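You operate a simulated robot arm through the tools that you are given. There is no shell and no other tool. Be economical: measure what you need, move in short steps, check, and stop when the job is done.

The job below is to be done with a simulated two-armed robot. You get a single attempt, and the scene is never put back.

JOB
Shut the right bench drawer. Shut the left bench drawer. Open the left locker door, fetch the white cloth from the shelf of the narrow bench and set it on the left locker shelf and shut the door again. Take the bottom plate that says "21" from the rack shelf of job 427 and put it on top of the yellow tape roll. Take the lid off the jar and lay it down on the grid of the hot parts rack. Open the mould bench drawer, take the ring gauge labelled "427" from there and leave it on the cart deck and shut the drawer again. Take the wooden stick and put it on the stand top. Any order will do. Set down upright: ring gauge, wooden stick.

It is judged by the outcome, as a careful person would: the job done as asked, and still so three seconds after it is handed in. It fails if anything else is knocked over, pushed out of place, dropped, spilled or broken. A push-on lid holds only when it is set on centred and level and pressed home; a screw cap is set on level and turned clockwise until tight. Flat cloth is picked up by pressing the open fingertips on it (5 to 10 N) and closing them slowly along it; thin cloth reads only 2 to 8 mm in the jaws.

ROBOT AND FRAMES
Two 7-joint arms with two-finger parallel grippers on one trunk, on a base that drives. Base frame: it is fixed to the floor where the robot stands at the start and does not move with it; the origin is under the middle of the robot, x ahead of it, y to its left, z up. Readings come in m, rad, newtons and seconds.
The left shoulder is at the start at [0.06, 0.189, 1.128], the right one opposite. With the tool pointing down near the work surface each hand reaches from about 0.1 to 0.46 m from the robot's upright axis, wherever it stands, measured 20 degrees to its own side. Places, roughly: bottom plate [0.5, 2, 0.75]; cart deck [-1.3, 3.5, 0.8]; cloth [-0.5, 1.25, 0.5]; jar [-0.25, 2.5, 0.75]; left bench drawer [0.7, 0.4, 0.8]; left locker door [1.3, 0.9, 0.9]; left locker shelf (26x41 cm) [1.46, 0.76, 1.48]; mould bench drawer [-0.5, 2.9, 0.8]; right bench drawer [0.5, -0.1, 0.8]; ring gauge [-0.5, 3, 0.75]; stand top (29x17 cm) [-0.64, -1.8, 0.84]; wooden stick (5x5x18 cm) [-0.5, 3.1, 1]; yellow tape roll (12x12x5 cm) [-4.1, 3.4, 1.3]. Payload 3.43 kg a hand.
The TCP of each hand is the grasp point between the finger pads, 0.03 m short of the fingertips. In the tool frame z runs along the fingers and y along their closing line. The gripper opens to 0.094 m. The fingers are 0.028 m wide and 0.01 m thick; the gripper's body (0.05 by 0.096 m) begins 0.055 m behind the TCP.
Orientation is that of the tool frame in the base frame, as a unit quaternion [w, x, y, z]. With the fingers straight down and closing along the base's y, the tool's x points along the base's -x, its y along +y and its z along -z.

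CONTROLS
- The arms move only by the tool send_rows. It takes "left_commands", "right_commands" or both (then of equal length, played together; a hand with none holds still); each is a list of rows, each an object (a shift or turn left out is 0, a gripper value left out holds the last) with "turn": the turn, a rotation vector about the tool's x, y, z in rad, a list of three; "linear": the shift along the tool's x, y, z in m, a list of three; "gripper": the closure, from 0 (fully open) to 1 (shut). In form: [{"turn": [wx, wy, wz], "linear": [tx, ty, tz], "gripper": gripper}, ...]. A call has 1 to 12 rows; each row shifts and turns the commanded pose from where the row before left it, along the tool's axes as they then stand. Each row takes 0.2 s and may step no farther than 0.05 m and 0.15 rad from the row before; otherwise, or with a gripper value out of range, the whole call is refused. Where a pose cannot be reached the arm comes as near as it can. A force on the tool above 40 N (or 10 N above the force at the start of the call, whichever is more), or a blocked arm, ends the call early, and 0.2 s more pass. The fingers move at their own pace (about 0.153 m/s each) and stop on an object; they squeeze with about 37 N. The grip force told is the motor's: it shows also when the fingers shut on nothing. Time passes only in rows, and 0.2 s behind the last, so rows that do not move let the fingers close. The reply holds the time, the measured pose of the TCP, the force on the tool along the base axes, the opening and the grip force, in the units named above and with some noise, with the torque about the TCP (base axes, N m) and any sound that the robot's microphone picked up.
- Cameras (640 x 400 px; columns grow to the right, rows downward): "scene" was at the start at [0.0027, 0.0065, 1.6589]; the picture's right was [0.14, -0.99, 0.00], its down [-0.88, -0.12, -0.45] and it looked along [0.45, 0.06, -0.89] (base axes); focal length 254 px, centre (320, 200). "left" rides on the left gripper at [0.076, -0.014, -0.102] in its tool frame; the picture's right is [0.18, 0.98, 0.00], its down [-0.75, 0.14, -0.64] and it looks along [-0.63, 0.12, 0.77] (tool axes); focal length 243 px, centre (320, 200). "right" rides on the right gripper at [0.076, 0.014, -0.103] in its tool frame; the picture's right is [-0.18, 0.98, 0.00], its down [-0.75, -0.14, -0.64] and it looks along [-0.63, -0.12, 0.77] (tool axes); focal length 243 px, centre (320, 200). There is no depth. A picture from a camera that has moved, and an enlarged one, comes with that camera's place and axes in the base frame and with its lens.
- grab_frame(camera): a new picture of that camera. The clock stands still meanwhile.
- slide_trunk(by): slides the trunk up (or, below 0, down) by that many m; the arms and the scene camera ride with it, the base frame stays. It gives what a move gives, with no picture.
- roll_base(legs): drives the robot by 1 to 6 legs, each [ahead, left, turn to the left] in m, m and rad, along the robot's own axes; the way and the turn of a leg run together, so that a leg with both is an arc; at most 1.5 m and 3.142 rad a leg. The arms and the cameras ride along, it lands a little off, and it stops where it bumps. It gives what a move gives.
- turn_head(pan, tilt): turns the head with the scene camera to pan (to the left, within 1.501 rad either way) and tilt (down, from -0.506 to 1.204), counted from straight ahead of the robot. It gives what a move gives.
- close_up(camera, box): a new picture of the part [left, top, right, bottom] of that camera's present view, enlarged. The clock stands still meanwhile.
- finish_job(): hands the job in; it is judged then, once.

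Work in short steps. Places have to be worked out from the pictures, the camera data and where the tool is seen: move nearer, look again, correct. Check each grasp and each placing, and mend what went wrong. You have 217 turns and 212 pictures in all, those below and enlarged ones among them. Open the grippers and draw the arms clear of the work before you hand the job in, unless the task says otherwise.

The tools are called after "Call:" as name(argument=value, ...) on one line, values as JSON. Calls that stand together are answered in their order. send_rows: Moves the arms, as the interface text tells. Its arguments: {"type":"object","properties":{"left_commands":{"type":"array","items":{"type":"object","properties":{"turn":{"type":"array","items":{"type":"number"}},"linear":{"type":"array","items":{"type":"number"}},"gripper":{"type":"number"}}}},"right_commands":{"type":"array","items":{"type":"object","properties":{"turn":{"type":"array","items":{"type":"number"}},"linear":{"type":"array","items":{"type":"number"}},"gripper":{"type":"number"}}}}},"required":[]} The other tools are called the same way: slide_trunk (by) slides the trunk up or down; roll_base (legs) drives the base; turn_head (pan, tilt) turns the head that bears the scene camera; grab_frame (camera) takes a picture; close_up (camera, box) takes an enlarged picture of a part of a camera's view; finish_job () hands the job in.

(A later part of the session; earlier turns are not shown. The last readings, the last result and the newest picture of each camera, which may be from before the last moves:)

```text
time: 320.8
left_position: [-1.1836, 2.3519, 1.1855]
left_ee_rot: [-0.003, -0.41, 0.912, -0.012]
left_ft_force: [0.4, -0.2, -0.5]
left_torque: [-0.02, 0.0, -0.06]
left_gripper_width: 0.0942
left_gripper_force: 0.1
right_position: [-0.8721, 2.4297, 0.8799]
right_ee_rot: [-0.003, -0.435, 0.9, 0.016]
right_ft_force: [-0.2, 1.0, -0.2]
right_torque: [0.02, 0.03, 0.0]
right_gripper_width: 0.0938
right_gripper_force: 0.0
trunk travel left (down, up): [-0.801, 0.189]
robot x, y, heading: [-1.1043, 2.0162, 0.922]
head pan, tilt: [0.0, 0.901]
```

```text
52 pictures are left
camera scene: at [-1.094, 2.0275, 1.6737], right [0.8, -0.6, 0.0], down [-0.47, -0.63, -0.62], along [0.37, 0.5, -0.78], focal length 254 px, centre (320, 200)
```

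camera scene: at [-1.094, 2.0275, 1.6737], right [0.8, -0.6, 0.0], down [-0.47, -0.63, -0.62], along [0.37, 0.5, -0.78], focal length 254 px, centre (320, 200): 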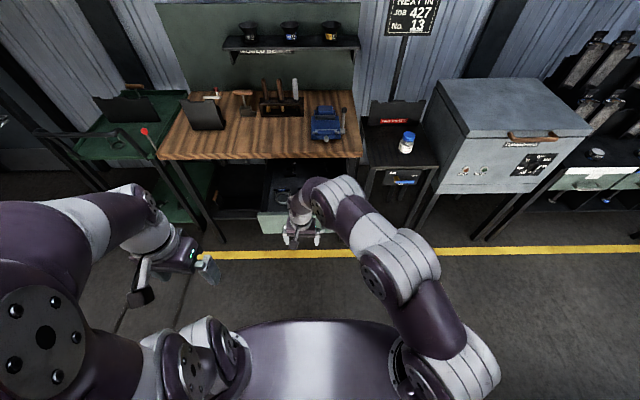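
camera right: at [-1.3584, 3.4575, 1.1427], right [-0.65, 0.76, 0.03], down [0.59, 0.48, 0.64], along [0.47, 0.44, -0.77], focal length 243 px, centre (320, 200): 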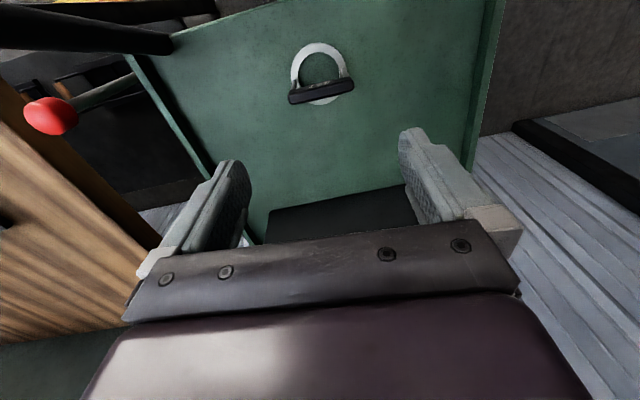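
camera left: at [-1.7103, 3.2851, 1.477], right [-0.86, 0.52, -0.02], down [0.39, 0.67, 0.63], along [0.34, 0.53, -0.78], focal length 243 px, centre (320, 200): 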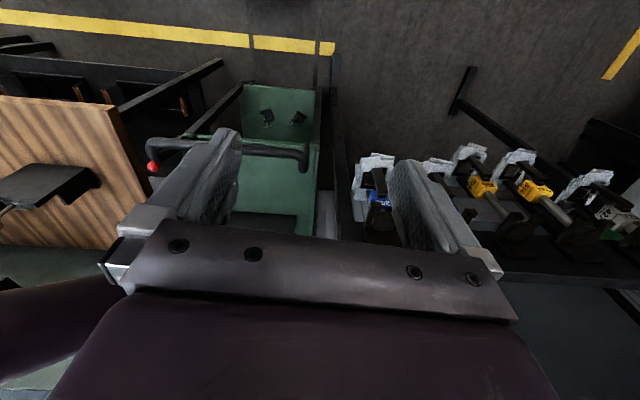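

I lower the closed right hand to handle height and drive forward to push the drawer in.

Call:
send_rows(right_commands=[{"linear": [0, 0, 0.04], "gripper": 1}, {"linear": [0, 0, 0.035]}, {"linear": [0, 0, 0]}])

Call:
roll_base(legs=[[0.32, 0, 0]])

Call:
grab_frame(camera="scene")

```text
time: 321.6
left_position: [-1.1847, 2.3519, 1.186]
left_ee_rot: [-0.003, -0.409, 0.912, -0.012]
left_ft_force: [0.2, -0.2, -0.5]
left_torque: [-0.02, -0.03, 0.05]
left_gripper_width: 0.094
left_gripper_force: 0.0
right_position: [-0.8734, 2.4325, 0.8053]
right_ee_rot: [-0.004, -0.435, 0.9, 0.016]
right_ft_force: [-0.1, 0.5, 0.3]
right_torque: [0.0, 0.01, -0.05]
right_gripper_width: 0.0003
right_gripper_force: 32.3
trunk travel left (down, up): [-0.801, 0.189]
robot x, y, heading: [-1.106, 2.0193, 0.922]
head pan, tilt: [0.0, 0.901]
```

```text
time: 323.8
left_position: [-0.9906, 2.609, 1.187]
left_ee_rot: [-0.003, -0.41, 0.912, -0.011]
left_ft_force: [0.0, -0.2, 0.2]
left_torque: [0.01, 0.03, -0.04]
left_gripper_width: 0.0941
left_gripper_force: 0.0
right_position: [-0.6796, 2.6892, 0.8036]
right_ee_rot: [-0.003, -0.434, 0.901, 0.015]
right_ft_force: [0.3, -0.2, -0.2]
right_torque: [0.02, -0.01, 0.0]
right_gripper_width: 0.0001
right_gripper_force: 33.0
trunk travel left (down, up): [-0.801, 0.189]
robot x, y, heading: [-0.9074, 2.2731, 0.922]
head pan, tilt: [0.0, 0.901]
```

```text
51 pictures are left
camera scene: at [-0.9002, 2.2842, 1.6738], right [0.8, -0.6, 0.0], down [-0.47, -0.63, -0.62], along [0.37, 0.5, -0.78], focal length 254 px, centre (320, 200)
```

scene: 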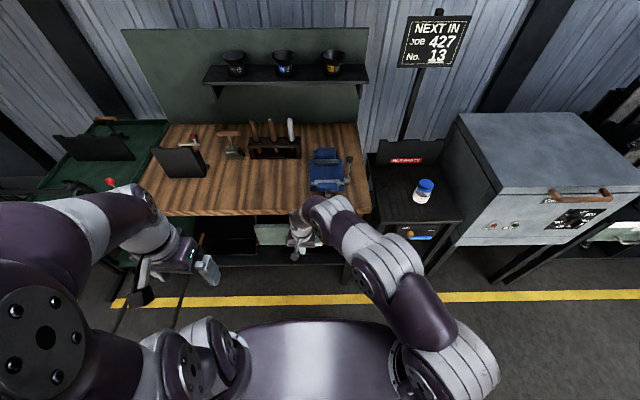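

Nearly in. To keep the gripper body off the bench edge for the last bit, I tilt the fingers forward 20° and push on.

Call:
send_rows(right_commands=[{"linear": [0.02, 0, 0], "turn": [0, -0.12, 0]}, {"turn": [0, -0.12, 0]}, {"turn": [0, -0.12, 0], "linear": [0, 0, 0.005]}])

Call:
roll_base(legs=[[0.12, 0, 0]])

Call:
close_up(camera="scene", box=[200, 150, 420, 300])

```text
time: 324.6
left_position: [-0.991, 2.607, 1.1852]
left_ee_rot: [-0.002, -0.409, 0.912, -0.012]
left_ft_force: [0.9, -0.5, 0.5]
left_torque: [0.0, -0.01, 0.0]
left_gripper_width: 0.0938
left_gripper_force: 0.1
right_position: [-0.6918, 2.676, 0.8011]
right_ee_rot: [0.158, -0.424, 0.887, 0.095]
right_ft_force: [-0.3, -0.1, 0.9]
right_torque: [-0.01, -0.03, 0.01]
right_gripper_width: 0.0
right_gripper_force: 32.9
trunk travel left (down, up): [-0.801, 0.189]
robot x, y, heading: [-0.9082, 2.2706, 0.922]
head pan, tilt: [0.0, 0.901]
```

```text
time: 325.8
left_position: [-0.927, 2.6922, 1.1862]
left_ee_rot: [-0.003, -0.41, 0.912, -0.012]
left_ft_force: [0.4, 0.7, -0.7]
left_torque: [-0.04, -0.01, -0.02]
left_gripper_width: 0.094
left_gripper_force: 0.1
right_position: [-0.632, 2.7495, 0.7921]
right_ee_rot: [0.151, -0.428, 0.887, 0.087]
right_ft_force: [0.3, 0.1, -0.2]
right_torque: [0.0, 0.02, -0.01]
right_gripper_width: 0.0
right_gripper_force: 32.9
trunk travel left (down, up): [-0.801, 0.189]
robot x, y, heading: [-0.8465, 2.3584, 0.927]
head pan, tilt: [0.0, 0.901]
stopped in leg 1: the force on the tool passed its limit at 150 N (the readings are from after the stop); the commanded pose is now the measured one
```

```text
2.67 times, centred on (310, 225) of scene
camera zoom: at [-0.8371, 2.3681, 1.6737], right [0.8, -0.6, 0.0], down [-0.47, -0.63, -0.62], along [0.37, 0.49, -0.78], focal length 679 px, centre (347, 133)
```

zoom: 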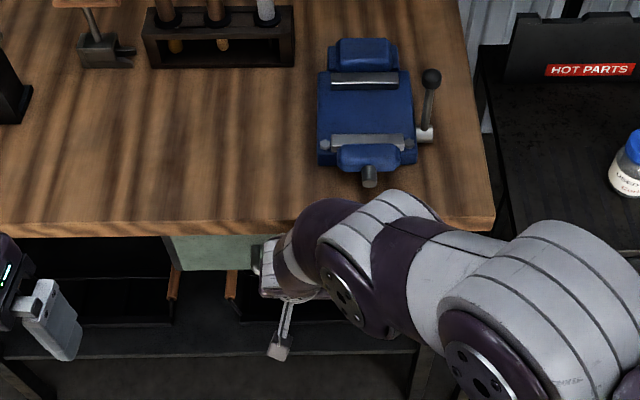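

Stopped at the expected closed position. I back off and verify.

Call:
roll_base(legs=[[-0.3, 0, 0]])

Call:
send_rows(right_commands=[{"linear": [0, -0.04, -0.01], "turn": [0, 0.12, 0]}, {"linear": [0, -0.04, -0.02], "turn": [0, 0.12, 0]}, {"linear": [0, -0.03, -0.035], "turn": [0, 0.09, 0]}, {"linear": [0, -0.02, -0.04]}, {"linear": [0, 0, -0.045]}, {"linear": [0, 0, -0.045]}, {"linear": [0, 0, -0.045]}])

Call:
turn_head(pan=0.0, tilt=0.7)

Call:
close_up(camera="scene", box=[200, 150, 460, 320])

```text
time: 327.8
left_position: [-1.1112, 2.448, 1.1862]
left_ee_rot: [-0.003, -0.41, 0.912, -0.011]
left_ft_force: [0.8, 0.1, 0.6]
left_torque: [-0.01, 0.02, -0.01]
left_gripper_width: 0.094
left_gripper_force: 0.0
right_position: [-0.8159, 2.506, 0.7934]
right_ee_rot: [0.152, -0.428, 0.886, 0.087]
right_ft_force: [-0.4, 0.0, -0.5]
right_torque: [0.05, 0.0, 0.0]
right_gripper_width: 0.0
right_gripper_force: 33.4
trunk travel left (down, up): [-0.801, 0.189]
robot x, y, heading: [-1.0289, 2.1124, 0.924]
head pan, tilt: [0.0, 0.901]
```

```text
time: 329.4
left_position: [-1.1126, 2.4466, 1.1855]
left_ee_rot: [-0.002, -0.411, 0.912, -0.012]
left_ft_force: [-0.1, -0.8, -0.6]
left_torque: [-0.01, 0.02, 0.02]
left_gripper_width: 0.0938
left_gripper_force: 0.1
right_position: [-0.7184, 2.409, 1.0293]
right_ee_rot: [0.004, -0.436, 0.9, 0.015]
right_ft_force: [-1.0, 0.7, -0.2]
right_torque: [-0.01, -0.01, -0.01]
right_gripper_width: 0.0004
right_gripper_force: 33.4
trunk travel left (down, up): [-0.801, 0.189]
robot x, y, heading: [-1.0311, 2.1151, 0.925]
head pan, tilt: [0.0, 0.901]
```

```text
time: 330.2
left_position: [-1.1124, 2.4473, 1.1859]
left_ee_rot: [-0.003, -0.411, 0.912, -0.012]
left_ft_force: [0.2, -0.2, 0.1]
left_torque: [0.01, -0.01, 0.0]
left_gripper_width: 0.0938
left_gripper_force: 0.0
right_position: [-0.7196, 2.41, 1.0283]
right_ee_rot: [0.004, -0.437, 0.899, 0.015]
right_ft_force: [0.7, 0.8, -0.7]
right_torque: [0.03, -0.02, 0.01]
right_gripper_width: 0.0
right_gripper_force: 33.1
trunk travel left (down, up): [-0.801, 0.189]
robot x, y, heading: [-1.0275, 2.1129, 0.922]
head pan, tilt: [0.0, 0.7]
```

```text
2.35 times, centred on (330, 235) of scene
camera zoom: at [-1.0156, 2.1315, 1.6899], right [0.8, -0.6, 0.0], down [-0.39, -0.51, -0.76], along [0.46, 0.61, -0.64], focal length 599 px, centre (296, 118)
```

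zoom: 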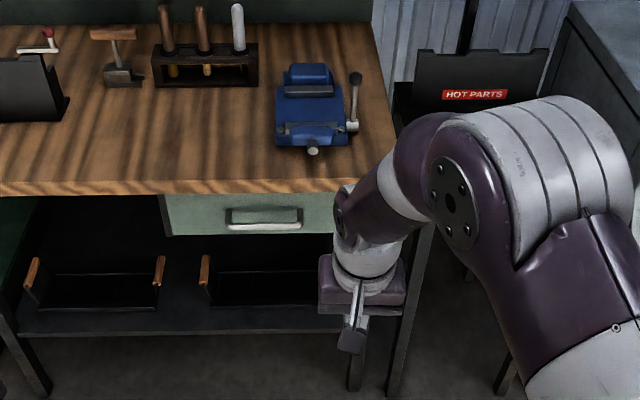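

The mould drawer is shut. Next the jar on the "HOT PARTS" bench: I move in front of it and look.

Call:
roll_base(legs=[[0.12, -0.3, 0]])

Call:
send_rows(right_commands=[{"linear": [0.02, -0.04, -0.02], "gripper": 0}, {"linear": [0.02, -0.04, -0.02]}, {"linear": [0, -0.04, 0]}])

Call:
close_up(camera="scene", box=[240, 110, 440, 260])

```text
time: 332.3
left_position: [-0.8027, 2.3634, 1.1853]
left_ee_rot: [-0.003, -0.412, 0.911, -0.012]
left_ft_force: [0.3, 0.1, -0.4]
left_torque: [0.03, 0.01, -0.03]
left_gripper_width: 0.0938
left_gripper_force: 0.0
right_position: [-0.4083, 2.3261, 1.0283]
right_ee_rot: [0.005, -0.437, 0.899, 0.015]
right_ft_force: [-0.2, -0.4, -1.3]
right_torque: [0.02, -0.01, -0.01]
right_gripper_width: 0.0
right_gripper_force: 33.6
trunk travel left (down, up): [-0.801, 0.189]
robot x, y, heading: [-0.7195, 2.0264, 0.931]
head pan, tilt: [0.0, 0.7]
```

```text
time: 333.1
left_position: [-0.8003, 2.3631, 1.1857]
left_ee_rot: [-0.003, -0.411, 0.911, -0.012]
left_ft_force: [0.0, 0.1, -0.4]
left_torque: [-0.03, 0.01, 0.02]
left_gripper_width: 0.094
left_gripper_force: 0.0
right_position: [-0.3383, 2.2201, 1.0648]
right_ee_rot: [0.004, -0.439, 0.898, 0.016]
right_ft_force: [0.4, 0.6, -0.5]
right_torque: [0.01, 0.02, 0.02]
right_gripper_width: 0.0939
right_gripper_force: 0.0
trunk travel left (down, up): [-0.801, 0.189]
robot x, y, heading: [-0.7195, 2.029, 0.925]
head pan, tilt: [0.0, 0.7]
```

```text
2.67 times, centred on (340, 185) of scene
camera zoom: at [-0.7021, 2.048, 1.6899], right [0.8, -0.6, 0.0], down [-0.39, -0.52, -0.76], along [0.46, 0.61, -0.64], focal length 679 px, centre (267, 240)
```

zoom: 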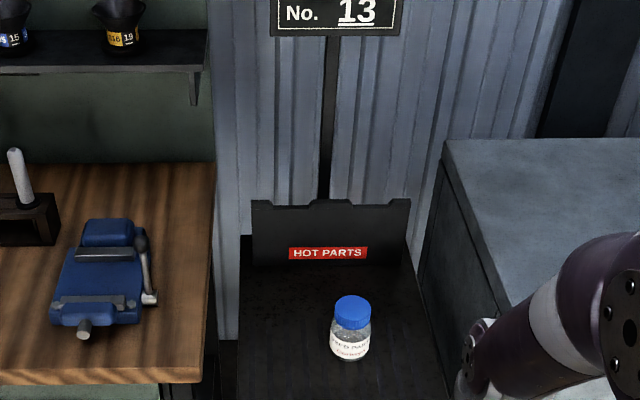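

The jar's blue lid (~5 cm) tops out near z≈1.0. I raise the right hand, drive closer, and look from above.

Call:
send_rows(right_commands=[{"linear": [0, 0.02, -0.04]}, {"linear": [0, 0.02, -0.04]}, {"linear": [0, 0.02, -0.03]}])

Call:
roll_base(legs=[[0.29, 0, 0]])

Call:
grab_frame(camera="right")

Call:
turn_head(pan=-0.2, tilt=0.9)

Call:
grab_frame(camera="scene")

```text
time: 333.9
left_position: [-0.8013, 2.3642, 1.1842]
left_ee_rot: [-0.002, -0.411, 0.911, -0.012]
left_ft_force: [-0.5, -0.5, -0.7]
left_torque: [-0.04, -0.02, 0.0]
left_gripper_width: 0.094
left_gripper_force: 0.1
right_position: [-0.3851, 2.2553, 1.1775]
right_ee_rot: [0.004, -0.437, 0.899, 0.015]
right_ft_force: [0.3, -0.1, 0.0]
right_torque: [-0.01, -0.05, 0.06]
right_gripper_width: 0.094
right_gripper_force: 0.0
trunk travel left (down, up): [-0.801, 0.189]
robot x, y, heading: [-0.7176, 2.028, 0.927]
head pan, tilt: [0.0, 0.7]
```

```text
time: 335.9
left_position: [-0.6274, 2.5934, 1.1851]
left_ee_rot: [-0.002, -0.41, 0.912, -0.011]
left_ft_force: [-1.0, -0.7, -0.3]
left_torque: [0.0, 0.01, -0.01]
left_gripper_width: 0.0941
left_gripper_force: 0.2
right_position: [-0.2116, 2.4818, 1.1778]
right_ee_rot: [0.005, -0.436, 0.9, 0.016]
right_ft_force: [0.4, 0.5, 0.4]
right_torque: [-0.02, 0.02, -0.01]
right_gripper_width: 0.0941
right_gripper_force: 0.0
trunk travel left (down, up): [-0.801, 0.189]
robot x, y, heading: [-0.5449, 2.2621, 0.923]
head pan, tilt: [0.0, 0.7]
```

```text
47 pictures are left
camera right: at [-0.2688, 2.4281, 1.2786], right [-0.66, 0.75, 0.03], down [0.58, 0.48, 0.66], along [0.48, 0.45, -0.76], focal length 243 px, centre (320, 200)
```

right: 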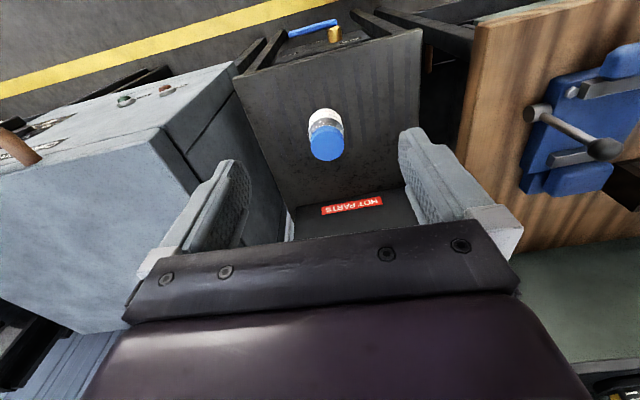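

```text
time: 336.6
left_position: [-0.6272, 2.5947, 1.1852]
left_ee_rot: [-0.003, -0.41, 0.912, -0.012]
left_ft_force: [-0.3, 1.2, 0.0]
left_torque: [0.0, 0.01, 0.0]
left_gripper_width: 0.0937
left_gripper_force: 0.0
right_position: [-0.2101, 2.4833, 1.1771]
right_ee_rot: [0.005, -0.436, 0.9, 0.015]
right_ft_force: [-0.3, 0.0, 0.4]
right_torque: [-0.02, 0.01, -0.05]
right_gripper_width: 0.0944
right_gripper_force: 0.0
trunk travel left (down, up): [-0.801, 0.189]
robot x, y, heading: [-0.5493, 2.2607, 0.924]
head pan, tilt: [-0.201, 0.901]
```

```text
46 pictures are left
camera scene: at [-0.5255, 2.2598, 1.6738], right [0.66, -0.75, 0.0], down [-0.59, -0.52, -0.62], along [0.47, 0.41, -0.78], focal length 254 px, centre (320, 200)
```

scene: 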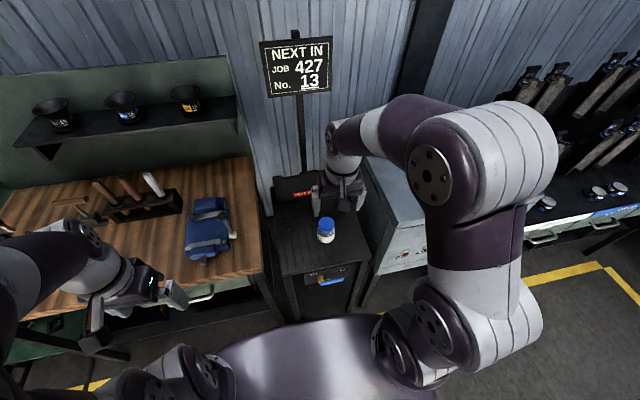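

Lid top triangulates to (-0.143, 2.565, 0.93). I move above it and descend to just over the lid.

Call:
send_rows(right_commands=[{"linear": [-0.036, -0.001, 0]}, {"linear": [-0.036, -0.001, 0]}, {"linear": [-0.034, -0.002, 0]}, {"linear": [0, 0, 0.045]}, {"linear": [0, 0, 0.045]}, {"linear": [0, 0, 0.045]}, {"linear": [0, 0, 0.04]}])

Call:
grab_frame(camera="right")

```text
time: 338.2
left_position: [-0.6272, 2.5946, 1.1853]
left_ee_rot: [-0.004, -0.41, 0.912, -0.012]
left_ft_force: [0.5, -0.7, 0.8]
left_torque: [-0.02, -0.01, -0.01]
left_gripper_width: 0.0939
left_gripper_force: 0.0
right_position: [-0.1444, 2.5661, 0.9965]
right_ee_rot: [0.005, -0.435, 0.9, 0.014]
right_ft_force: [-0.1, 0.0, -0.5]
right_torque: [0.0, 0.01, 0.04]
right_gripper_width: 0.0939
right_gripper_force: 0.1
right hand out of reach, approached as far as the arm can: row 3
trunk travel left (down, up): [-0.801, 0.189]
robot x, y, heading: [-0.546, 2.2595, 0.924]
head pan, tilt: [-0.201, 0.901]
```

```text
45 pictures are left
camera right: at [-0.2023, 2.5109, 1.0976], right [-0.66, 0.75, 0.03], down [0.58, 0.48, 0.65], along [0.48, 0.45, -0.76], focal length 243 px, centre (320, 200)
```

right: 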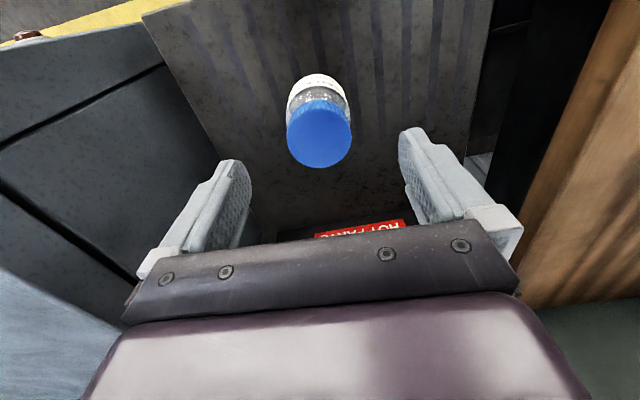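

Centred laterally; I move 10 mm forward and descend 5 cm, then check depth.

Call:
send_rows(right_commands=[{"linear": [-0.01, 0, 0.015]}, {"linear": [0, 0, 0.02]}, {"linear": [0, 0, 0.015]}])

Call:
grab_frame(camera="right")

```text
time: 339.0
left_position: [-0.6284, 2.5946, 1.1855]
left_ee_rot: [-0.003, -0.41, 0.912, -0.011]
left_ft_force: [-0.3, -1.0, -0.6]
left_torque: [-0.03, -0.01, 0.0]
left_gripper_width: 0.0942
left_gripper_force: 0.1
right_position: [-0.1399, 2.574, 0.9479]
right_ee_rot: [0.005, -0.436, 0.9, 0.015]
right_ft_force: [-0.3, 0.2, -1.0]
right_torque: [0.0, -0.01, 0.01]
right_gripper_width: 0.0942
right_gripper_force: 0.0
trunk travel left (down, up): [-0.801, 0.189]
robot x, y, heading: [-0.5468, 2.2601, 0.929]
head pan, tilt: [-0.201, 0.901]
```

```text
44 pictures are left
camera right: at [-0.1971, 2.5198, 1.048], right [-0.66, 0.75, 0.03], down [0.58, 0.48, 0.65], along [0.48, 0.45, -0.76], focal length 243 px, centre (320, 200)
```

right: 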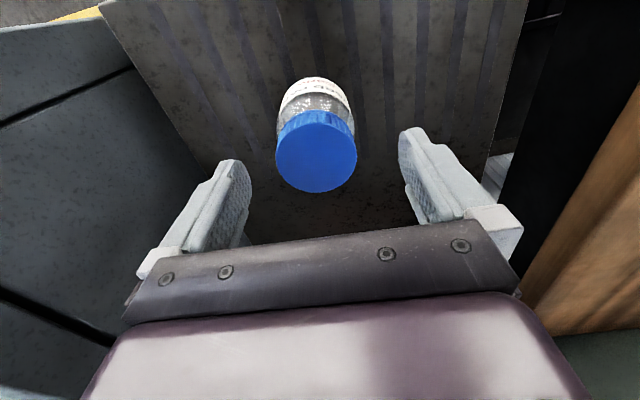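

Lid top at z≈0.912, diameter ~52 mm. I descend 22 mm and grip the lid.

Call:
send_rows(right_commands=[{"linear": [0, 0, 0.012]}, {"linear": [0, 0, 0.01]}, {"gripper": 0.3}, {"gripper": 0.5}, {"gripper": 0.8}, {"gripper": 1}])

Call:
send_rows(right_commands=[{"turn": [0, 0, -0.1]}, {"turn": [0, 0, -0.1]}, {"turn": [0, 0, -0.1]}, {"turn": [0, 0, 0]}])

Call:
grab_frame(camera="right")

```text
time: 340.4
left_position: [-0.6276, 2.594, 1.1865]
left_ee_rot: [-0.003, -0.41, 0.912, -0.011]
left_ft_force: [0.3, 0.4, -0.4]
left_torque: [0.02, 0.02, 0.01]
left_gripper_width: 0.0941
left_gripper_force: 0.1
right_position: [-0.1386, 2.5759, 0.9247]
right_ee_rot: [0.004, -0.436, 0.9, 0.015]
right_ft_force: [0.2, -0.5, 1.2]
right_torque: [0.06, 0.1, -0.05]
right_gripper_width: 0.0526
right_gripper_force: 36.4
trunk travel left (down, up): [-0.801, 0.189]
robot x, y, heading: [-0.5429, 2.2575, 0.923]
head pan, tilt: [-0.201, 0.901]
```

```text
time: 341.4
left_position: [-0.627, 2.5929, 1.1854]
left_ee_rot: [-0.003, -0.409, 0.912, -0.012]
left_ft_force: [0.5, -0.4, -0.3]
left_torque: [0.01, -0.01, -0.02]
left_gripper_width: 0.094
left_gripper_force: 0.1
right_position: [-0.1392, 2.5744, 0.924]
right_ee_rot: [0.008, -0.566, 0.824, 0.015]
right_ft_force: [1.4, 0.3, 3.2]
right_torque: [0.22, -0.02, -0.02]
right_gripper_width: 0.0522
right_gripper_force: 37.4
trunk travel left (down, up): [-0.801, 0.189]
robot x, y, heading: [-0.548, 2.2581, 0.923]
head pan, tilt: [-0.201, 0.901]
```

```text
43 pictures are left
camera right: at [-0.1792, 2.5058, 1.0256], right [-0.85, 0.52, 0.02], down [0.4, 0.63, 0.66], along [0.33, 0.57, -0.75], focal length 243 px, centre (320, 200)
```

right: 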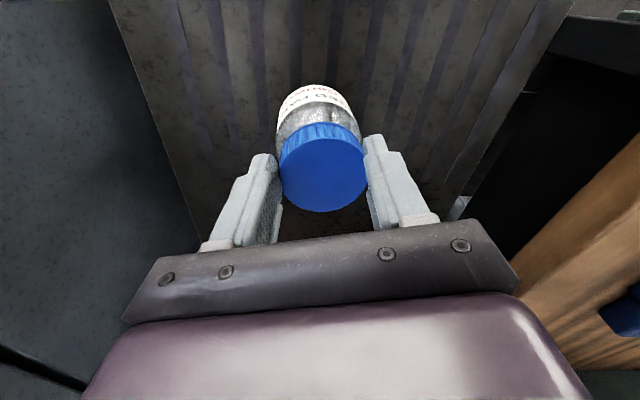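

Gripped. I test with a small lift to see whether the jar comes along.

Call:
send_rows(right_commands=[{"linear": [0, 0, -0.006]}, {"linear": [0, 0, -0.006]}, {"linear": [0, 0, 0]}])

Call:
grab_frame(camera="right")

```text
time: 342.2
left_position: [-0.6287, 2.5927, 1.1869]
left_ee_rot: [-0.001, -0.41, 0.912, -0.011]
left_ft_force: [0.1, 0.0, -0.3]
left_torque: [-0.01, 0.04, -0.02]
left_gripper_width: 0.0939
left_gripper_force: 0.1
right_position: [-0.1401, 2.5746, 0.9404]
right_ee_rot: [0.009, -0.566, 0.824, 0.016]
right_ft_force: [3.1, -1.6, 26.4]
right_torque: [0.26, -0.18, -0.04]
right_gripper_width: 0.0001
right_gripper_force: 33.3
trunk travel left (down, up): [-0.801, 0.189]
robot x, y, heading: [-0.5457, 2.2587, 0.927]
head pan, tilt: [-0.201, 0.901]
```

```text
42 pictures are left
camera right: at [-0.1795, 2.5053, 1.0397], right [-0.85, 0.52, 0.02], down [0.4, 0.63, 0.66], along [0.34, 0.57, -0.75], focal length 243 px, centre (320, 200)
```

right: 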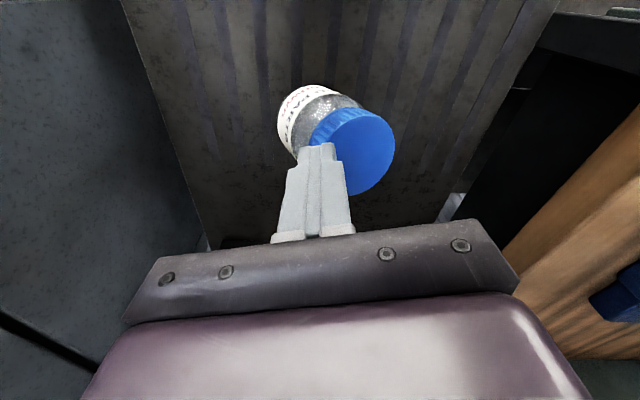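

The fingers slipped off and the jar looks tilted. I check with the scene camera before moving.

Call:
close_up(camera="scene", box=[260, 160, 400, 270])

```text
3.64 times, centred on (330, 215) of scene
camera zoom: at [-0.5277, 2.2568, 1.6742], right [0.66, -0.75, 0.0], down [-0.59, -0.52, -0.62], along [0.47, 0.41, -0.78], focal length 925 px, centre (284, 146)
```

zoom: 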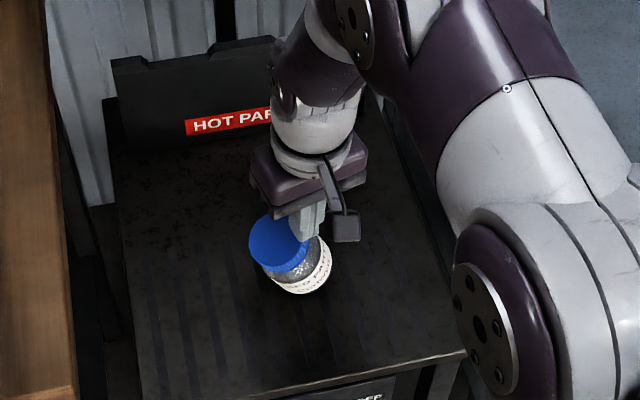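

The jar is tipped left and pinned under the fingertips. I drag the fingertips gently back to the right, keeping light pressure, to bring it upright.

Call:
send_rows(right_commands=[{"linear": [0, -0.006, 0.001]}, {"linear": [0, -0.006, 0.001]}])

Call:
grab_frame(camera="right")

```text
time: 342.8
left_position: [-0.63, 2.592, 1.1863]
left_ee_rot: [-0.001, -0.41, 0.912, -0.011]
left_ft_force: [0.1, 0.3, -0.8]
left_torque: [0.04, 0.0, -0.01]
left_gripper_width: 0.0942
left_gripper_force: 0.0
right_position: [-0.1274, 2.5696, 0.937]
right_ee_rot: [0.009, -0.565, 0.825, 0.014]
right_ft_force: [5.8, -2.2, 33.6]
right_torque: [0.3, -0.31, -0.08]
right_gripper_width: 0.0
right_gripper_force: 33.2
trunk travel left (down, up): [-0.801, 0.189]
robot x, y, heading: [-0.547, 2.2553, 0.919]
head pan, tilt: [-0.201, 0.901]
```

```text
40 pictures are left
camera right: at [-0.1687, 2.4996, 1.0372], right [-0.85, 0.52, 0.02], down [0.4, 0.63, 0.66], along [0.34, 0.57, -0.75], focal length 243 px, centre (320, 200)
```

right: 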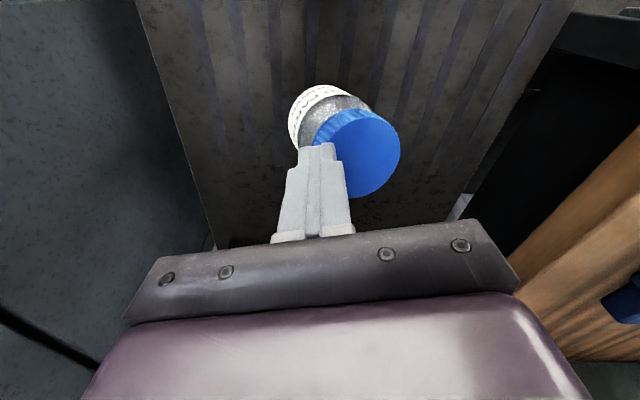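

It's righting itself. I continue the same drag.

Call:
send_rows(right_commands=[{"linear": [0, -0.006, 0.0005]}, {"linear": [0, -0.006, 0.0005]}])

Call:
grab_frame(camera="right")

```text
time: 343.4
left_position: [-0.6283, 2.5927, 1.1863]
left_ee_rot: [-0.003, -0.41, 0.912, -0.012]
left_ft_force: [0.6, 0.3, 0.4]
left_torque: [0.02, -0.01, 0.03]
left_gripper_width: 0.0944
left_gripper_force: 0.2
right_position: [-0.1172, 2.5656, 0.9328]
right_ee_rot: [0.007, -0.566, 0.824, 0.014]
right_ft_force: [6.9, -0.5, 22.4]
right_torque: [0.21, -0.31, -0.1]
right_gripper_width: 0.0
right_gripper_force: 32.9
trunk travel left (down, up): [-0.801, 0.189]
robot x, y, heading: [-0.5466, 2.2592, 0.924]
head pan, tilt: [-0.201, 0.901]
```

```text
39 pictures are left
camera right: at [-0.1566, 2.4961, 1.0347], right [-0.85, 0.52, 0.02], down [0.41, 0.63, 0.66], along [0.33, 0.57, -0.75], focal length 243 px, centre (320, 200)
```

right: 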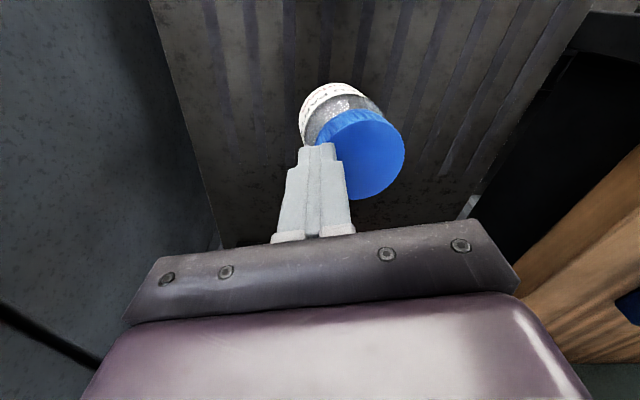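

Call:
send_rows(right_commands=[{"linear": [0, -0.006, 0.0005]}, {"linear": [0, -0.006, 0.0005]}, {"linear": [0, -0.005, 0]}])

Call:
grab_frame(camera="right")

```text
time: 344.2
left_position: [-0.6279, 2.5931, 1.1864]
left_ee_rot: [-0.003, -0.41, 0.912, -0.011]
left_ft_force: [0.3, -0.2, 0.0]
left_torque: [0.0, 0.01, 0.0]
left_gripper_width: 0.0941
left_gripper_force: 0.1
right_position: [-0.1022, 2.5598, 0.9306]
right_ee_rot: [0.006, -0.566, 0.824, 0.014]
right_ft_force: [-0.1, -0.8, 0.5]
right_torque: [0.01, 0.02, 0.03]
right_gripper_width: 0.0
right_gripper_force: 33.3
trunk travel left (down, up): [-0.801, 0.189]
robot x, y, heading: [-0.5478, 2.2607, 0.919]
head pan, tilt: [-0.201, 0.901]
```

```text
38 pictures are left
camera right: at [-0.1411, 2.4905, 1.032], right [-0.85, 0.52, 0.02], down [0.41, 0.63, 0.66], along [0.33, 0.57, -0.75], focal length 243 px, centre (320, 200)
```

right: 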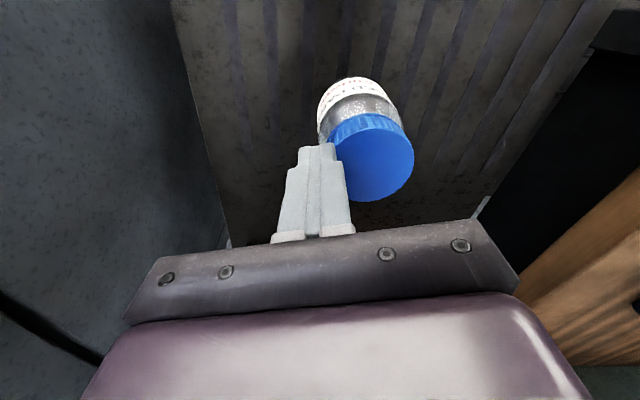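

The jar stands upright again, unloaded. The cap is a screw cap, so I'll unscrew it: raise, wind the wrist clockwise, re-centre, grip deeper, then turn counter-clockwise.

Call:
send_rows(right_commands=[{"linear": [0, 0, -0.03]}, {"linear": [0, 0, -0.03], "gripper": 0}, {"linear": [0, 0.0295, 0]}, {"turn": [0, 0, 0.15]}, {"turn": [0, 0, 0.15]}, {"turn": [0, 0, 0.15]}, {"turn": [0, 0, 0.15]}, {"turn": [0, 0, 0.15]}, {"turn": [0, 0, 0.15]}, {"linear": [0, 0, 0]}])

Call:
grab_frame(camera="right")

```text
time: 346.4
left_position: [-0.6274, 2.5943, 1.186]
left_ee_rot: [-0.003, -0.411, 0.912, -0.012]
left_ft_force: [0.6, -0.1, -0.1]
left_torque: [0.01, 0.04, 0.0]
left_gripper_width: 0.094
left_gripper_force: 0.1
right_position: [-0.1283, 2.5695, 0.9917]
right_ee_rot: [0.0, -0.15, 0.988, 0.015]
right_ft_force: [-0.3, -0.5, 0.8]
right_torque: [-0.01, 0.0, -0.03]
right_gripper_width: 0.0941
right_gripper_force: 0.1
trunk travel left (down, up): [-0.801, 0.189]
robot x, y, heading: [-0.5482, 2.2596, 0.925]
head pan, tilt: [-0.201, 0.901]
```

```text
37 pictures are left
camera right: at [-0.2047, 2.5565, 1.095], right [-0.12, 0.99, 0.03], down [0.76, 0.07, 0.64], along [0.63, 0.1, -0.77], focal length 243 px, centre (320, 200)
```

right: 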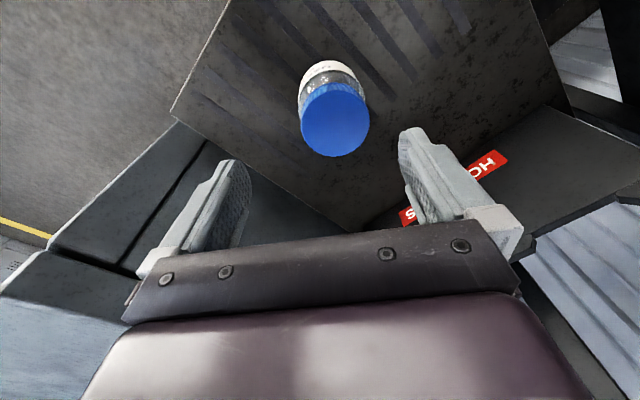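

Jar is 14 mm to the left of the hand; I correct, descend to z≈0.916, and grip.

Call:
send_rows(right_commands=[{"linear": [0, 0.014, 0]}, {"linear": [0, 0, 0.025]}, {"linear": [0, 0, 0.025]}, {"linear": [0, 0, 0.015]}, {"linear": [0, 0, 0.009]}, {"gripper": 0.3}, {"gripper": 0.5}, {"gripper": 0.8}, {"gripper": 1}])

Call:
grab_frame(camera="right")

```text
time: 348.4
left_position: [-0.6264, 2.594, 1.1856]
left_ee_rot: [-0.002, -0.41, 0.912, -0.011]
left_ft_force: [0.3, 0.3, 0.6]
left_torque: [0.02, 0.02, -0.01]
left_gripper_width: 0.0938
left_gripper_force: 0.0
right_position: [-0.1325, 2.5838, 0.9183]
right_ee_rot: [0.0, -0.152, 0.988, 0.015]
right_ft_force: [1.0, -0.6, -0.2]
right_torque: [0.02, -0.04, 0.0]
right_gripper_width: 0.0549
right_gripper_force: 36.8
trunk travel left (down, up): [-0.801, 0.189]
robot x, y, heading: [-0.5466, 2.2595, 0.928]
head pan, tilt: [-0.201, 0.901]
```

```text
36 pictures are left
camera right: at [-0.2087, 2.5718, 1.0217], right [-0.12, 0.99, 0.03], down [0.76, 0.07, 0.64], along [0.63, 0.1, -0.77], focal length 243 px, centre (320, 200)
```

right: 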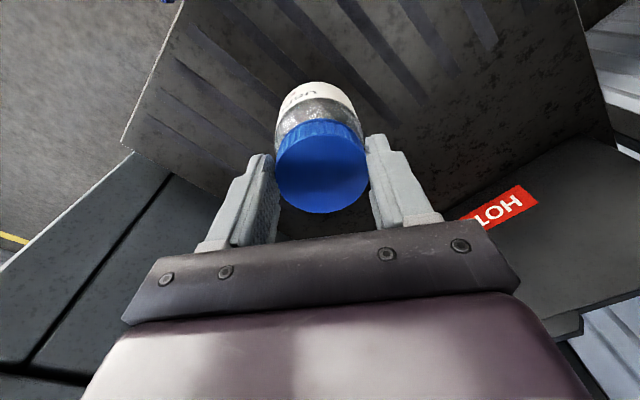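

Good full-diameter grip (55 mm). I turn counter-clockwise 1.8 rad and check whether the jar stays put.

Call:
send_rows(right_commands=[{"turn": [0, 0, -0.15]}, {"turn": [0, 0, -0.15]}, {"turn": [0, 0, -0.15]}, {"turn": [0, 0, -0.15]}, {"turn": [0, 0, -0.15]}, {"turn": [0, 0, -0.15]}, {"turn": [0, 0, -0.15]}, {"turn": [0, 0, -0.15]}, {"turn": [0, 0, -0.15]}, {"turn": [0, 0, -0.15]}, {"turn": [0, 0, -0.15]}, {"turn": [0, 0, -0.15]}])

Call:
grab_frame(camera="right")

```text
time: 351.0
left_position: [-0.628, 2.5936, 1.1858]
left_ee_rot: [-0.002, -0.41, 0.912, -0.011]
left_ft_force: [-0.3, 0.7, -1.4]
left_torque: [0.04, -0.02, 0.02]
left_gripper_width: 0.0943
left_gripper_force: 0.1
right_position: [-0.1329, 2.5849, 0.9184]
right_ee_rot: [-0.013, 0.869, -0.494, -0.01]
right_ft_force: [0.2, 1.1, 1.9]
right_torque: [0.07, 0.08, -0.04]
right_gripper_width: 0.0549
right_gripper_force: 37.0
trunk travel left (down, up): [-0.801, 0.189]
robot x, y, heading: [-0.548, 2.259, 0.925]
head pan, tilt: [-0.201, 0.901]
```

```text
35 pictures are left
camera right: at [-0.1059, 2.5088, 1.0195], right [-0.94, -0.34, -0.01], down [-0.26, 0.7, 0.67], along [-0.22, 0.63, -0.75], focal length 243 px, centre (320, 200)
```

right: 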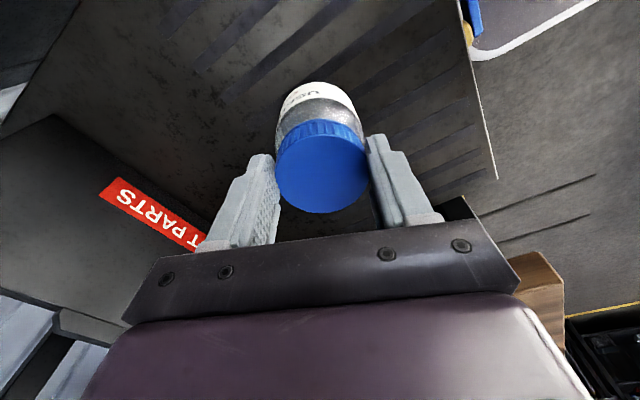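

The label turned with the hand, so the jar spins on the bench. I try pressing it down (~25–30 N) for table friction while turning.

Call:
send_rows(right_commands=[{"linear": [0, 0, 0.003]}, {"linear": [0, 0, 0.002]}, {"linear": [0, 0, 0]}])

Call:
send_rows(right_commands=[{"turn": [0, 0, -0.1]}, {"turn": [0, 0, -0.1]}, {"turn": [0, 0, -0.1]}, {"turn": [0, 0, -0.1]}, {"turn": [0, 0, -0.1]}, {"turn": [0, 0, -0.1]}])

Call:
close_up(camera="right", box=[220, 60, 420, 230])

```text
time: 351.8
left_position: [-0.6292, 2.5914, 1.1865]
left_ee_rot: [-0.002, -0.41, 0.912, -0.011]
left_ft_force: [-0.1, -0.8, 0.2]
left_torque: [-0.01, -0.03, -0.01]
left_gripper_width: 0.094
left_gripper_force: 0.1
right_position: [-0.1331, 2.5869, 0.9172]
right_ee_rot: [-0.018, 0.868, -0.495, -0.01]
right_ft_force: [7.6, 2.2, 37.1]
right_torque: [-0.06, -0.29, 0.0]
right_gripper_width: 0.0548
right_gripper_force: 37.9
trunk travel left (down, up): [-0.801, 0.189]
robot x, y, heading: [-0.548, 2.26, 0.924]
head pan, tilt: [-0.201, 0.901]
```

```text
time: 353.2
left_position: [-0.6322, 2.5918, 1.1867]
left_ee_rot: [-0.001, -0.41, 0.912, -0.012]
left_ft_force: [0.3, 0.0, 0.2]
left_torque: [0.04, -0.02, -0.01]
left_gripper_width: 0.094
left_gripper_force: 0.0
right_position: [-0.1374, 2.5824, 0.9161]
right_ee_rot: [-0.016, 0.976, -0.216, -0.004]
right_ft_force: [-8.2, 7.2, 39.0]
right_torque: [0.23, 0.88, -0.12]
right_gripper_width: 0.0549
right_gripper_force: 37.2
trunk travel left (down, up): [-0.801, 0.189]
robot x, y, heading: [-0.5468, 2.2568, 0.926]
head pan, tilt: [-0.201, 0.901]
```

```text
2.35 times, centred on (320, 145) of right
camera zoom: at [-0.0727, 2.5349, 1.0172], right [-0.58, -0.81, -0.02], down [-0.62, 0.43, 0.66], along [-0.52, 0.4, -0.75], focal length 571 px, centre (320, 329)
```

zoom: 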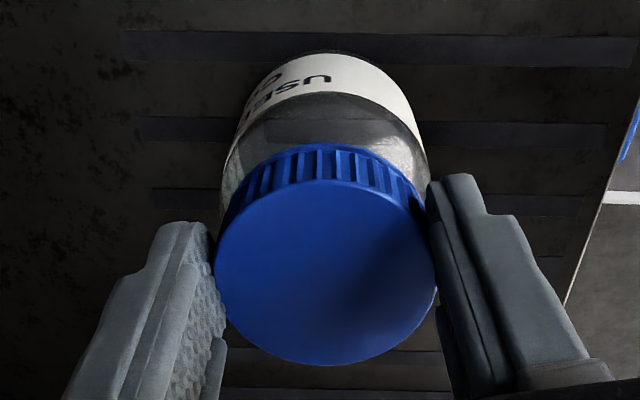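

The jar still turns with the cap, so I need the left hand to hold the body. I release, raise the right hand, and shift the base right so the left hand can reach the jar from the front.

Call:
send_rows(right_commands=[{"linear": [0, 0, -0.003]}, {"gripper": 0}, {"gripper": 0}, {"linear": [0, 0, -0.03]}, {"linear": [0, 0, -0.04]}, {"linear": [0, 0, -0.04]}, {"linear": [0, 0, -0.04]}])

Call:
roll_base(legs=[[-0.04, -0.2, 0]])

Call:
send_rows(left_commands=[{"turn": [0, -0.1, 0], "linear": [0, -0.02, 0.04]}, {"turn": [0, -0.1, 0], "linear": [0, -0.02, 0.04]}, {"turn": [0, -0.1, 0], "linear": [0, -0.02, 0.04]}, {"turn": [0, -0.1, 0], "linear": [0, -0.02, 0.035]}, {"turn": [0, -0.1, 0], "linear": [0.01, -0.02, 0.03]}, {"turn": [0, -0.1, 0], "linear": [0.01, -0.02, 0.02]}, {"turn": [0, -0.1, 0], "linear": [0.01, -0.02, 0.02]}, {"turn": [0, -0.1, 0], "linear": [0.01, -0.01, 0.01]}])

Call:
turn_head(pan=0.0, tilt=0.9)

Call:
grab_frame(camera="scene")

```text
time: 354.8
left_position: [-0.6277, 2.5934, 1.1855]
left_ee_rot: [-0.002, -0.41, 0.912, -0.012]
left_ft_force: [-1.0, 0.1, -0.1]
left_torque: [0.02, 0.04, -0.01]
left_gripper_width: 0.094
left_gripper_force: 0.0
right_position: [-0.1325, 2.5799, 1.0678]
right_ee_rot: [-0.016, 0.976, -0.217, -0.006]
right_ft_force: [0.4, -0.6, -0.3]
right_torque: [0.03, 0.0, 0.01]
right_gripper_width: 0.0941
right_gripper_force: 0.0
trunk travel left (down, up): [-0.801, 0.189]
robot x, y, heading: [-0.5462, 2.2608, 0.926]
head pan, tilt: [-0.201, 0.901]
```

```text
time: 356.5
left_position: [-0.4924, 2.4412, 1.1857]
left_ee_rot: [-0.003, -0.41, 0.912, -0.013]
left_ft_force: [0.0, -0.5, -0.6]
left_torque: [-0.01, 0.01, -0.04]
left_gripper_width: 0.0939
left_gripper_force: 0.1
right_position: [0.0035, 2.4273, 1.0669]
right_ee_rot: [-0.015, 0.976, -0.217, -0.005]
right_ft_force: [-0.6, 0.2, -0.7]
right_torque: [-0.04, -0.02, 0.0]
right_gripper_width: 0.0939
right_gripper_force: 0.1
trunk travel left (down, up): [-0.801, 0.189]
robot x, y, heading: [-0.4095, 2.1067, 0.926]
head pan, tilt: [-0.201, 0.901]
```

```text
time: 357.3
left_position: [-0.4359, 2.4361, 1.0759]
left_ee_rot: [0.119, -0.366, 0.922, 0.045]
left_ft_force: [1.8, 1.7, -0.3]
left_torque: [-0.13, 0.1, 0.02]
left_gripper_width: 0.0942
left_gripper_force: 0.0
left hand out of reach, approached as far as the arm can: row 1, 2, 3, 4
right_position: [0.0035, 2.4257, 1.0682]
right_ee_rot: [-0.015, 0.976, -0.217, -0.005]
right_ft_force: [0.4, -0.8, 0.6]
right_torque: [-0.01, -0.02, 0.02]
right_gripper_width: 0.0942
right_gripper_force: 0.0
trunk travel left (down, up): [-0.801, 0.189]
robot x, y, heading: [-0.4094, 2.1058, 0.926]
head pan, tilt: [-0.201, 0.901]
stopped in row 4 (left hand): the force on the tool passed its limit at 50 N (the readings are from after the stop); the commanded pose is now the measured one
```

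```text
time: 358.0
left_position: [-0.4357, 2.4362, 1.0769]
left_ee_rot: [0.119, -0.365, 0.922, 0.045]
left_ft_force: [3.4, 4.4, -0.2]
left_torque: [-0.46, 0.2, -0.1]
left_gripper_width: 0.0941
left_gripper_force: 0.1
right_position: [0.004, 2.4275, 1.066]
right_ee_rot: [-0.014, 0.976, -0.217, -0.006]
right_ft_force: [-1.0, -1.0, -0.6]
right_torque: [-0.02, 0.02, -0.03]
right_gripper_width: 0.0939
right_gripper_force: 0.1
trunk travel left (down, up): [-0.801, 0.189]
robot x, y, heading: [-0.4115, 2.1062, 0.919]
head pan, tilt: [0.0, 0.901]
```

```text
33 pictures are left
camera scene: at [-0.4018, 2.1167, 1.6738], right [0.8, -0.6, 0.0], down [-0.47, -0.62, -0.62], along [0.38, 0.5, -0.78], focal length 254 px, centre (320, 200)
```

scene: 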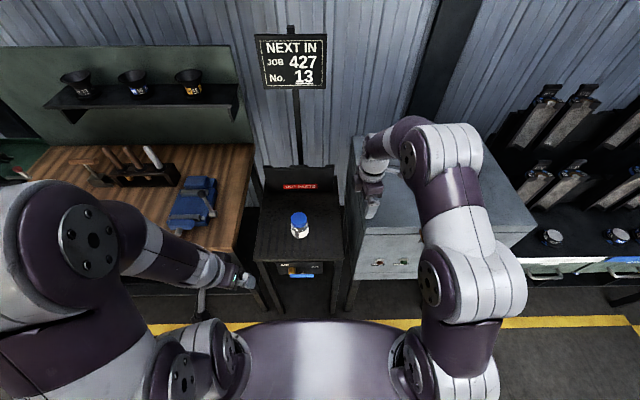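

The left hand again brushed its own arm when folded close. I move it out and forward first, then pitch it toward a pre-grasp in front of the jar.

Call:
send_rows(left_commands=[{"linear": [-0.01, 0.035, 0]}, {"linear": [-0.035, 0.02, 0]}, {"linear": [-0.035, 0, 0]}, {"turn": [0, -0.07, 0], "linear": [-0.0106, -0.028, 0.0192]}, {"turn": [0, -0.07, 0], "linear": [-0.0092, -0.028, 0.0199]}, {"turn": [0, -0.07, 0], "linear": [-0.0078, -0.028, 0.0205]}, {"turn": [0, -0.07, 0], "linear": [-0.0063, -0.028, 0.021]}, {"turn": [0, -0.07, 0], "linear": [-0.0048, -0.028, 0.0214]}, {"turn": [0, -0.07, 0], "linear": [-0.0033, -0.028, 0.0217]}, {"turn": [0, -0.07, 0], "linear": [-0.0018, -0.02, 0.0219]}, {"turn": [0, -0.07, 0], "linear": [-0.0003, -0.01, 0.0219]}])

Call:
grab_frame(camera="left")

```text
time: 360.4
left_position: [-0.2824, 2.5454, 0.9855]
left_ee_rot: [0.37, -0.34, 0.854, 0.135]
left_ft_force: [-0.1, 0.0, -0.1]
left_torque: [0.01, -0.02, -0.01]
left_gripper_width: 0.094
left_gripper_force: 0.1
left hand out of reach, approached as far as the arm can: row 6, 7, 8, 9, 10, 11
right_position: [0.0029, 2.4278, 1.0659]
right_ee_rot: [-0.014, 0.976, -0.217, -0.005]
right_ft_force: [1.1, 0.8, 0.3]
right_torque: [-0.04, 0.02, -0.03]
right_gripper_width: 0.0939
right_gripper_force: 0.0
trunk travel left (down, up): [-0.801, 0.189]
robot x, y, heading: [-0.4081, 2.1049, 0.922]
head pan, tilt: [0.0, 0.901]
```

```text
32 pictures are left
camera left: at [-0.3649, 2.4482, 1.0008], right [-0.76, 0.63, -0.15], down [-0.07, 0.16, 0.99], along [0.65, 0.76, -0.07], focal length 243 px, centre (320, 200)
```

left: 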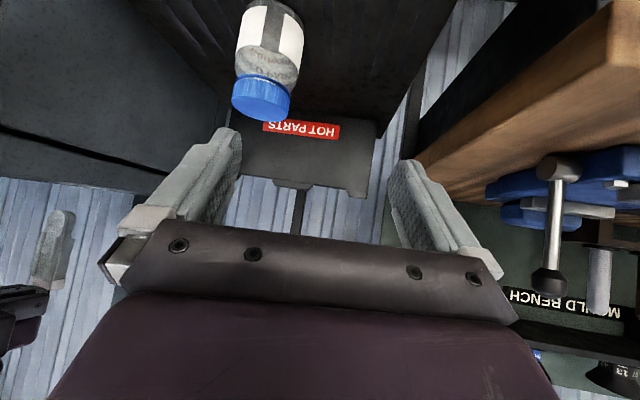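

The jar lies almost exactly along the tool's approach axis, just 9–10 cm to the right. I shift the base right and advance partway.

Call:
roll_base(legs=[[0, -0.097, 0]])

Call:
send_rows(left_commands=[{"linear": [0, 0, 0.03]}, {"linear": [0, 0, 0.03]}, {"linear": [0, 0, 0.03]}])

Call:
grab_frame(camera="left")

```text
time: 361.6
left_position: [-0.2043, 2.4856, 0.9857]
left_ee_rot: [0.37, -0.341, 0.853, 0.136]
left_ft_force: [0.5, 0.4, -0.1]
left_torque: [0.01, 0.01, 0.08]
left_gripper_width: 0.094
left_gripper_force: 0.1
right_position: [0.0795, 2.3684, 1.0655]
right_ee_rot: [-0.015, 0.976, -0.218, -0.006]
right_ft_force: [0.5, -0.4, 1.2]
right_torque: [-0.01, 0.01, 0.0]
right_gripper_width: 0.0942
right_gripper_force: 0.1
trunk travel left (down, up): [-0.801, 0.189]
robot x, y, heading: [-0.3324, 2.0474, 0.922]
head pan, tilt: [0.0, 0.901]
```

```text
time: 362.4
left_position: [-0.1643, 2.5364, 0.9249]
left_ee_rot: [0.371, -0.337, 0.855, 0.133]
left_ft_force: [-0.6, 1.2, -0.5]
left_torque: [0.02, -0.06, 0.03]
left_gripper_width: 0.0941
left_gripper_force: 0.1
left hand out of reach, approached as far as the arm can: row 2, 3
right_position: [0.0812, 2.3691, 1.0653]
right_ee_rot: [-0.014, 0.976, -0.218, -0.006]
right_ft_force: [0.8, -0.2, 0.0]
right_torque: [-0.02, 0.03, -0.03]
right_gripper_width: 0.0941
right_gripper_force: 0.0
trunk travel left (down, up): [-0.801, 0.189]
robot x, y, heading: [-0.3342, 2.048, 0.924]
head pan, tilt: [0.0, 0.901]
```

```text
31 pictures are left
camera left: at [-0.2474, 2.4398, 0.939], right [-0.76, 0.64, -0.16], down [-0.07, 0.16, 0.98], along [0.65, 0.76, -0.08], focal length 243 px, centre (320, 200)
```

left: 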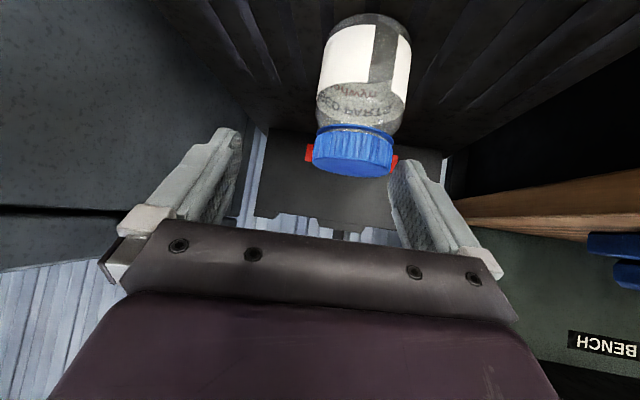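

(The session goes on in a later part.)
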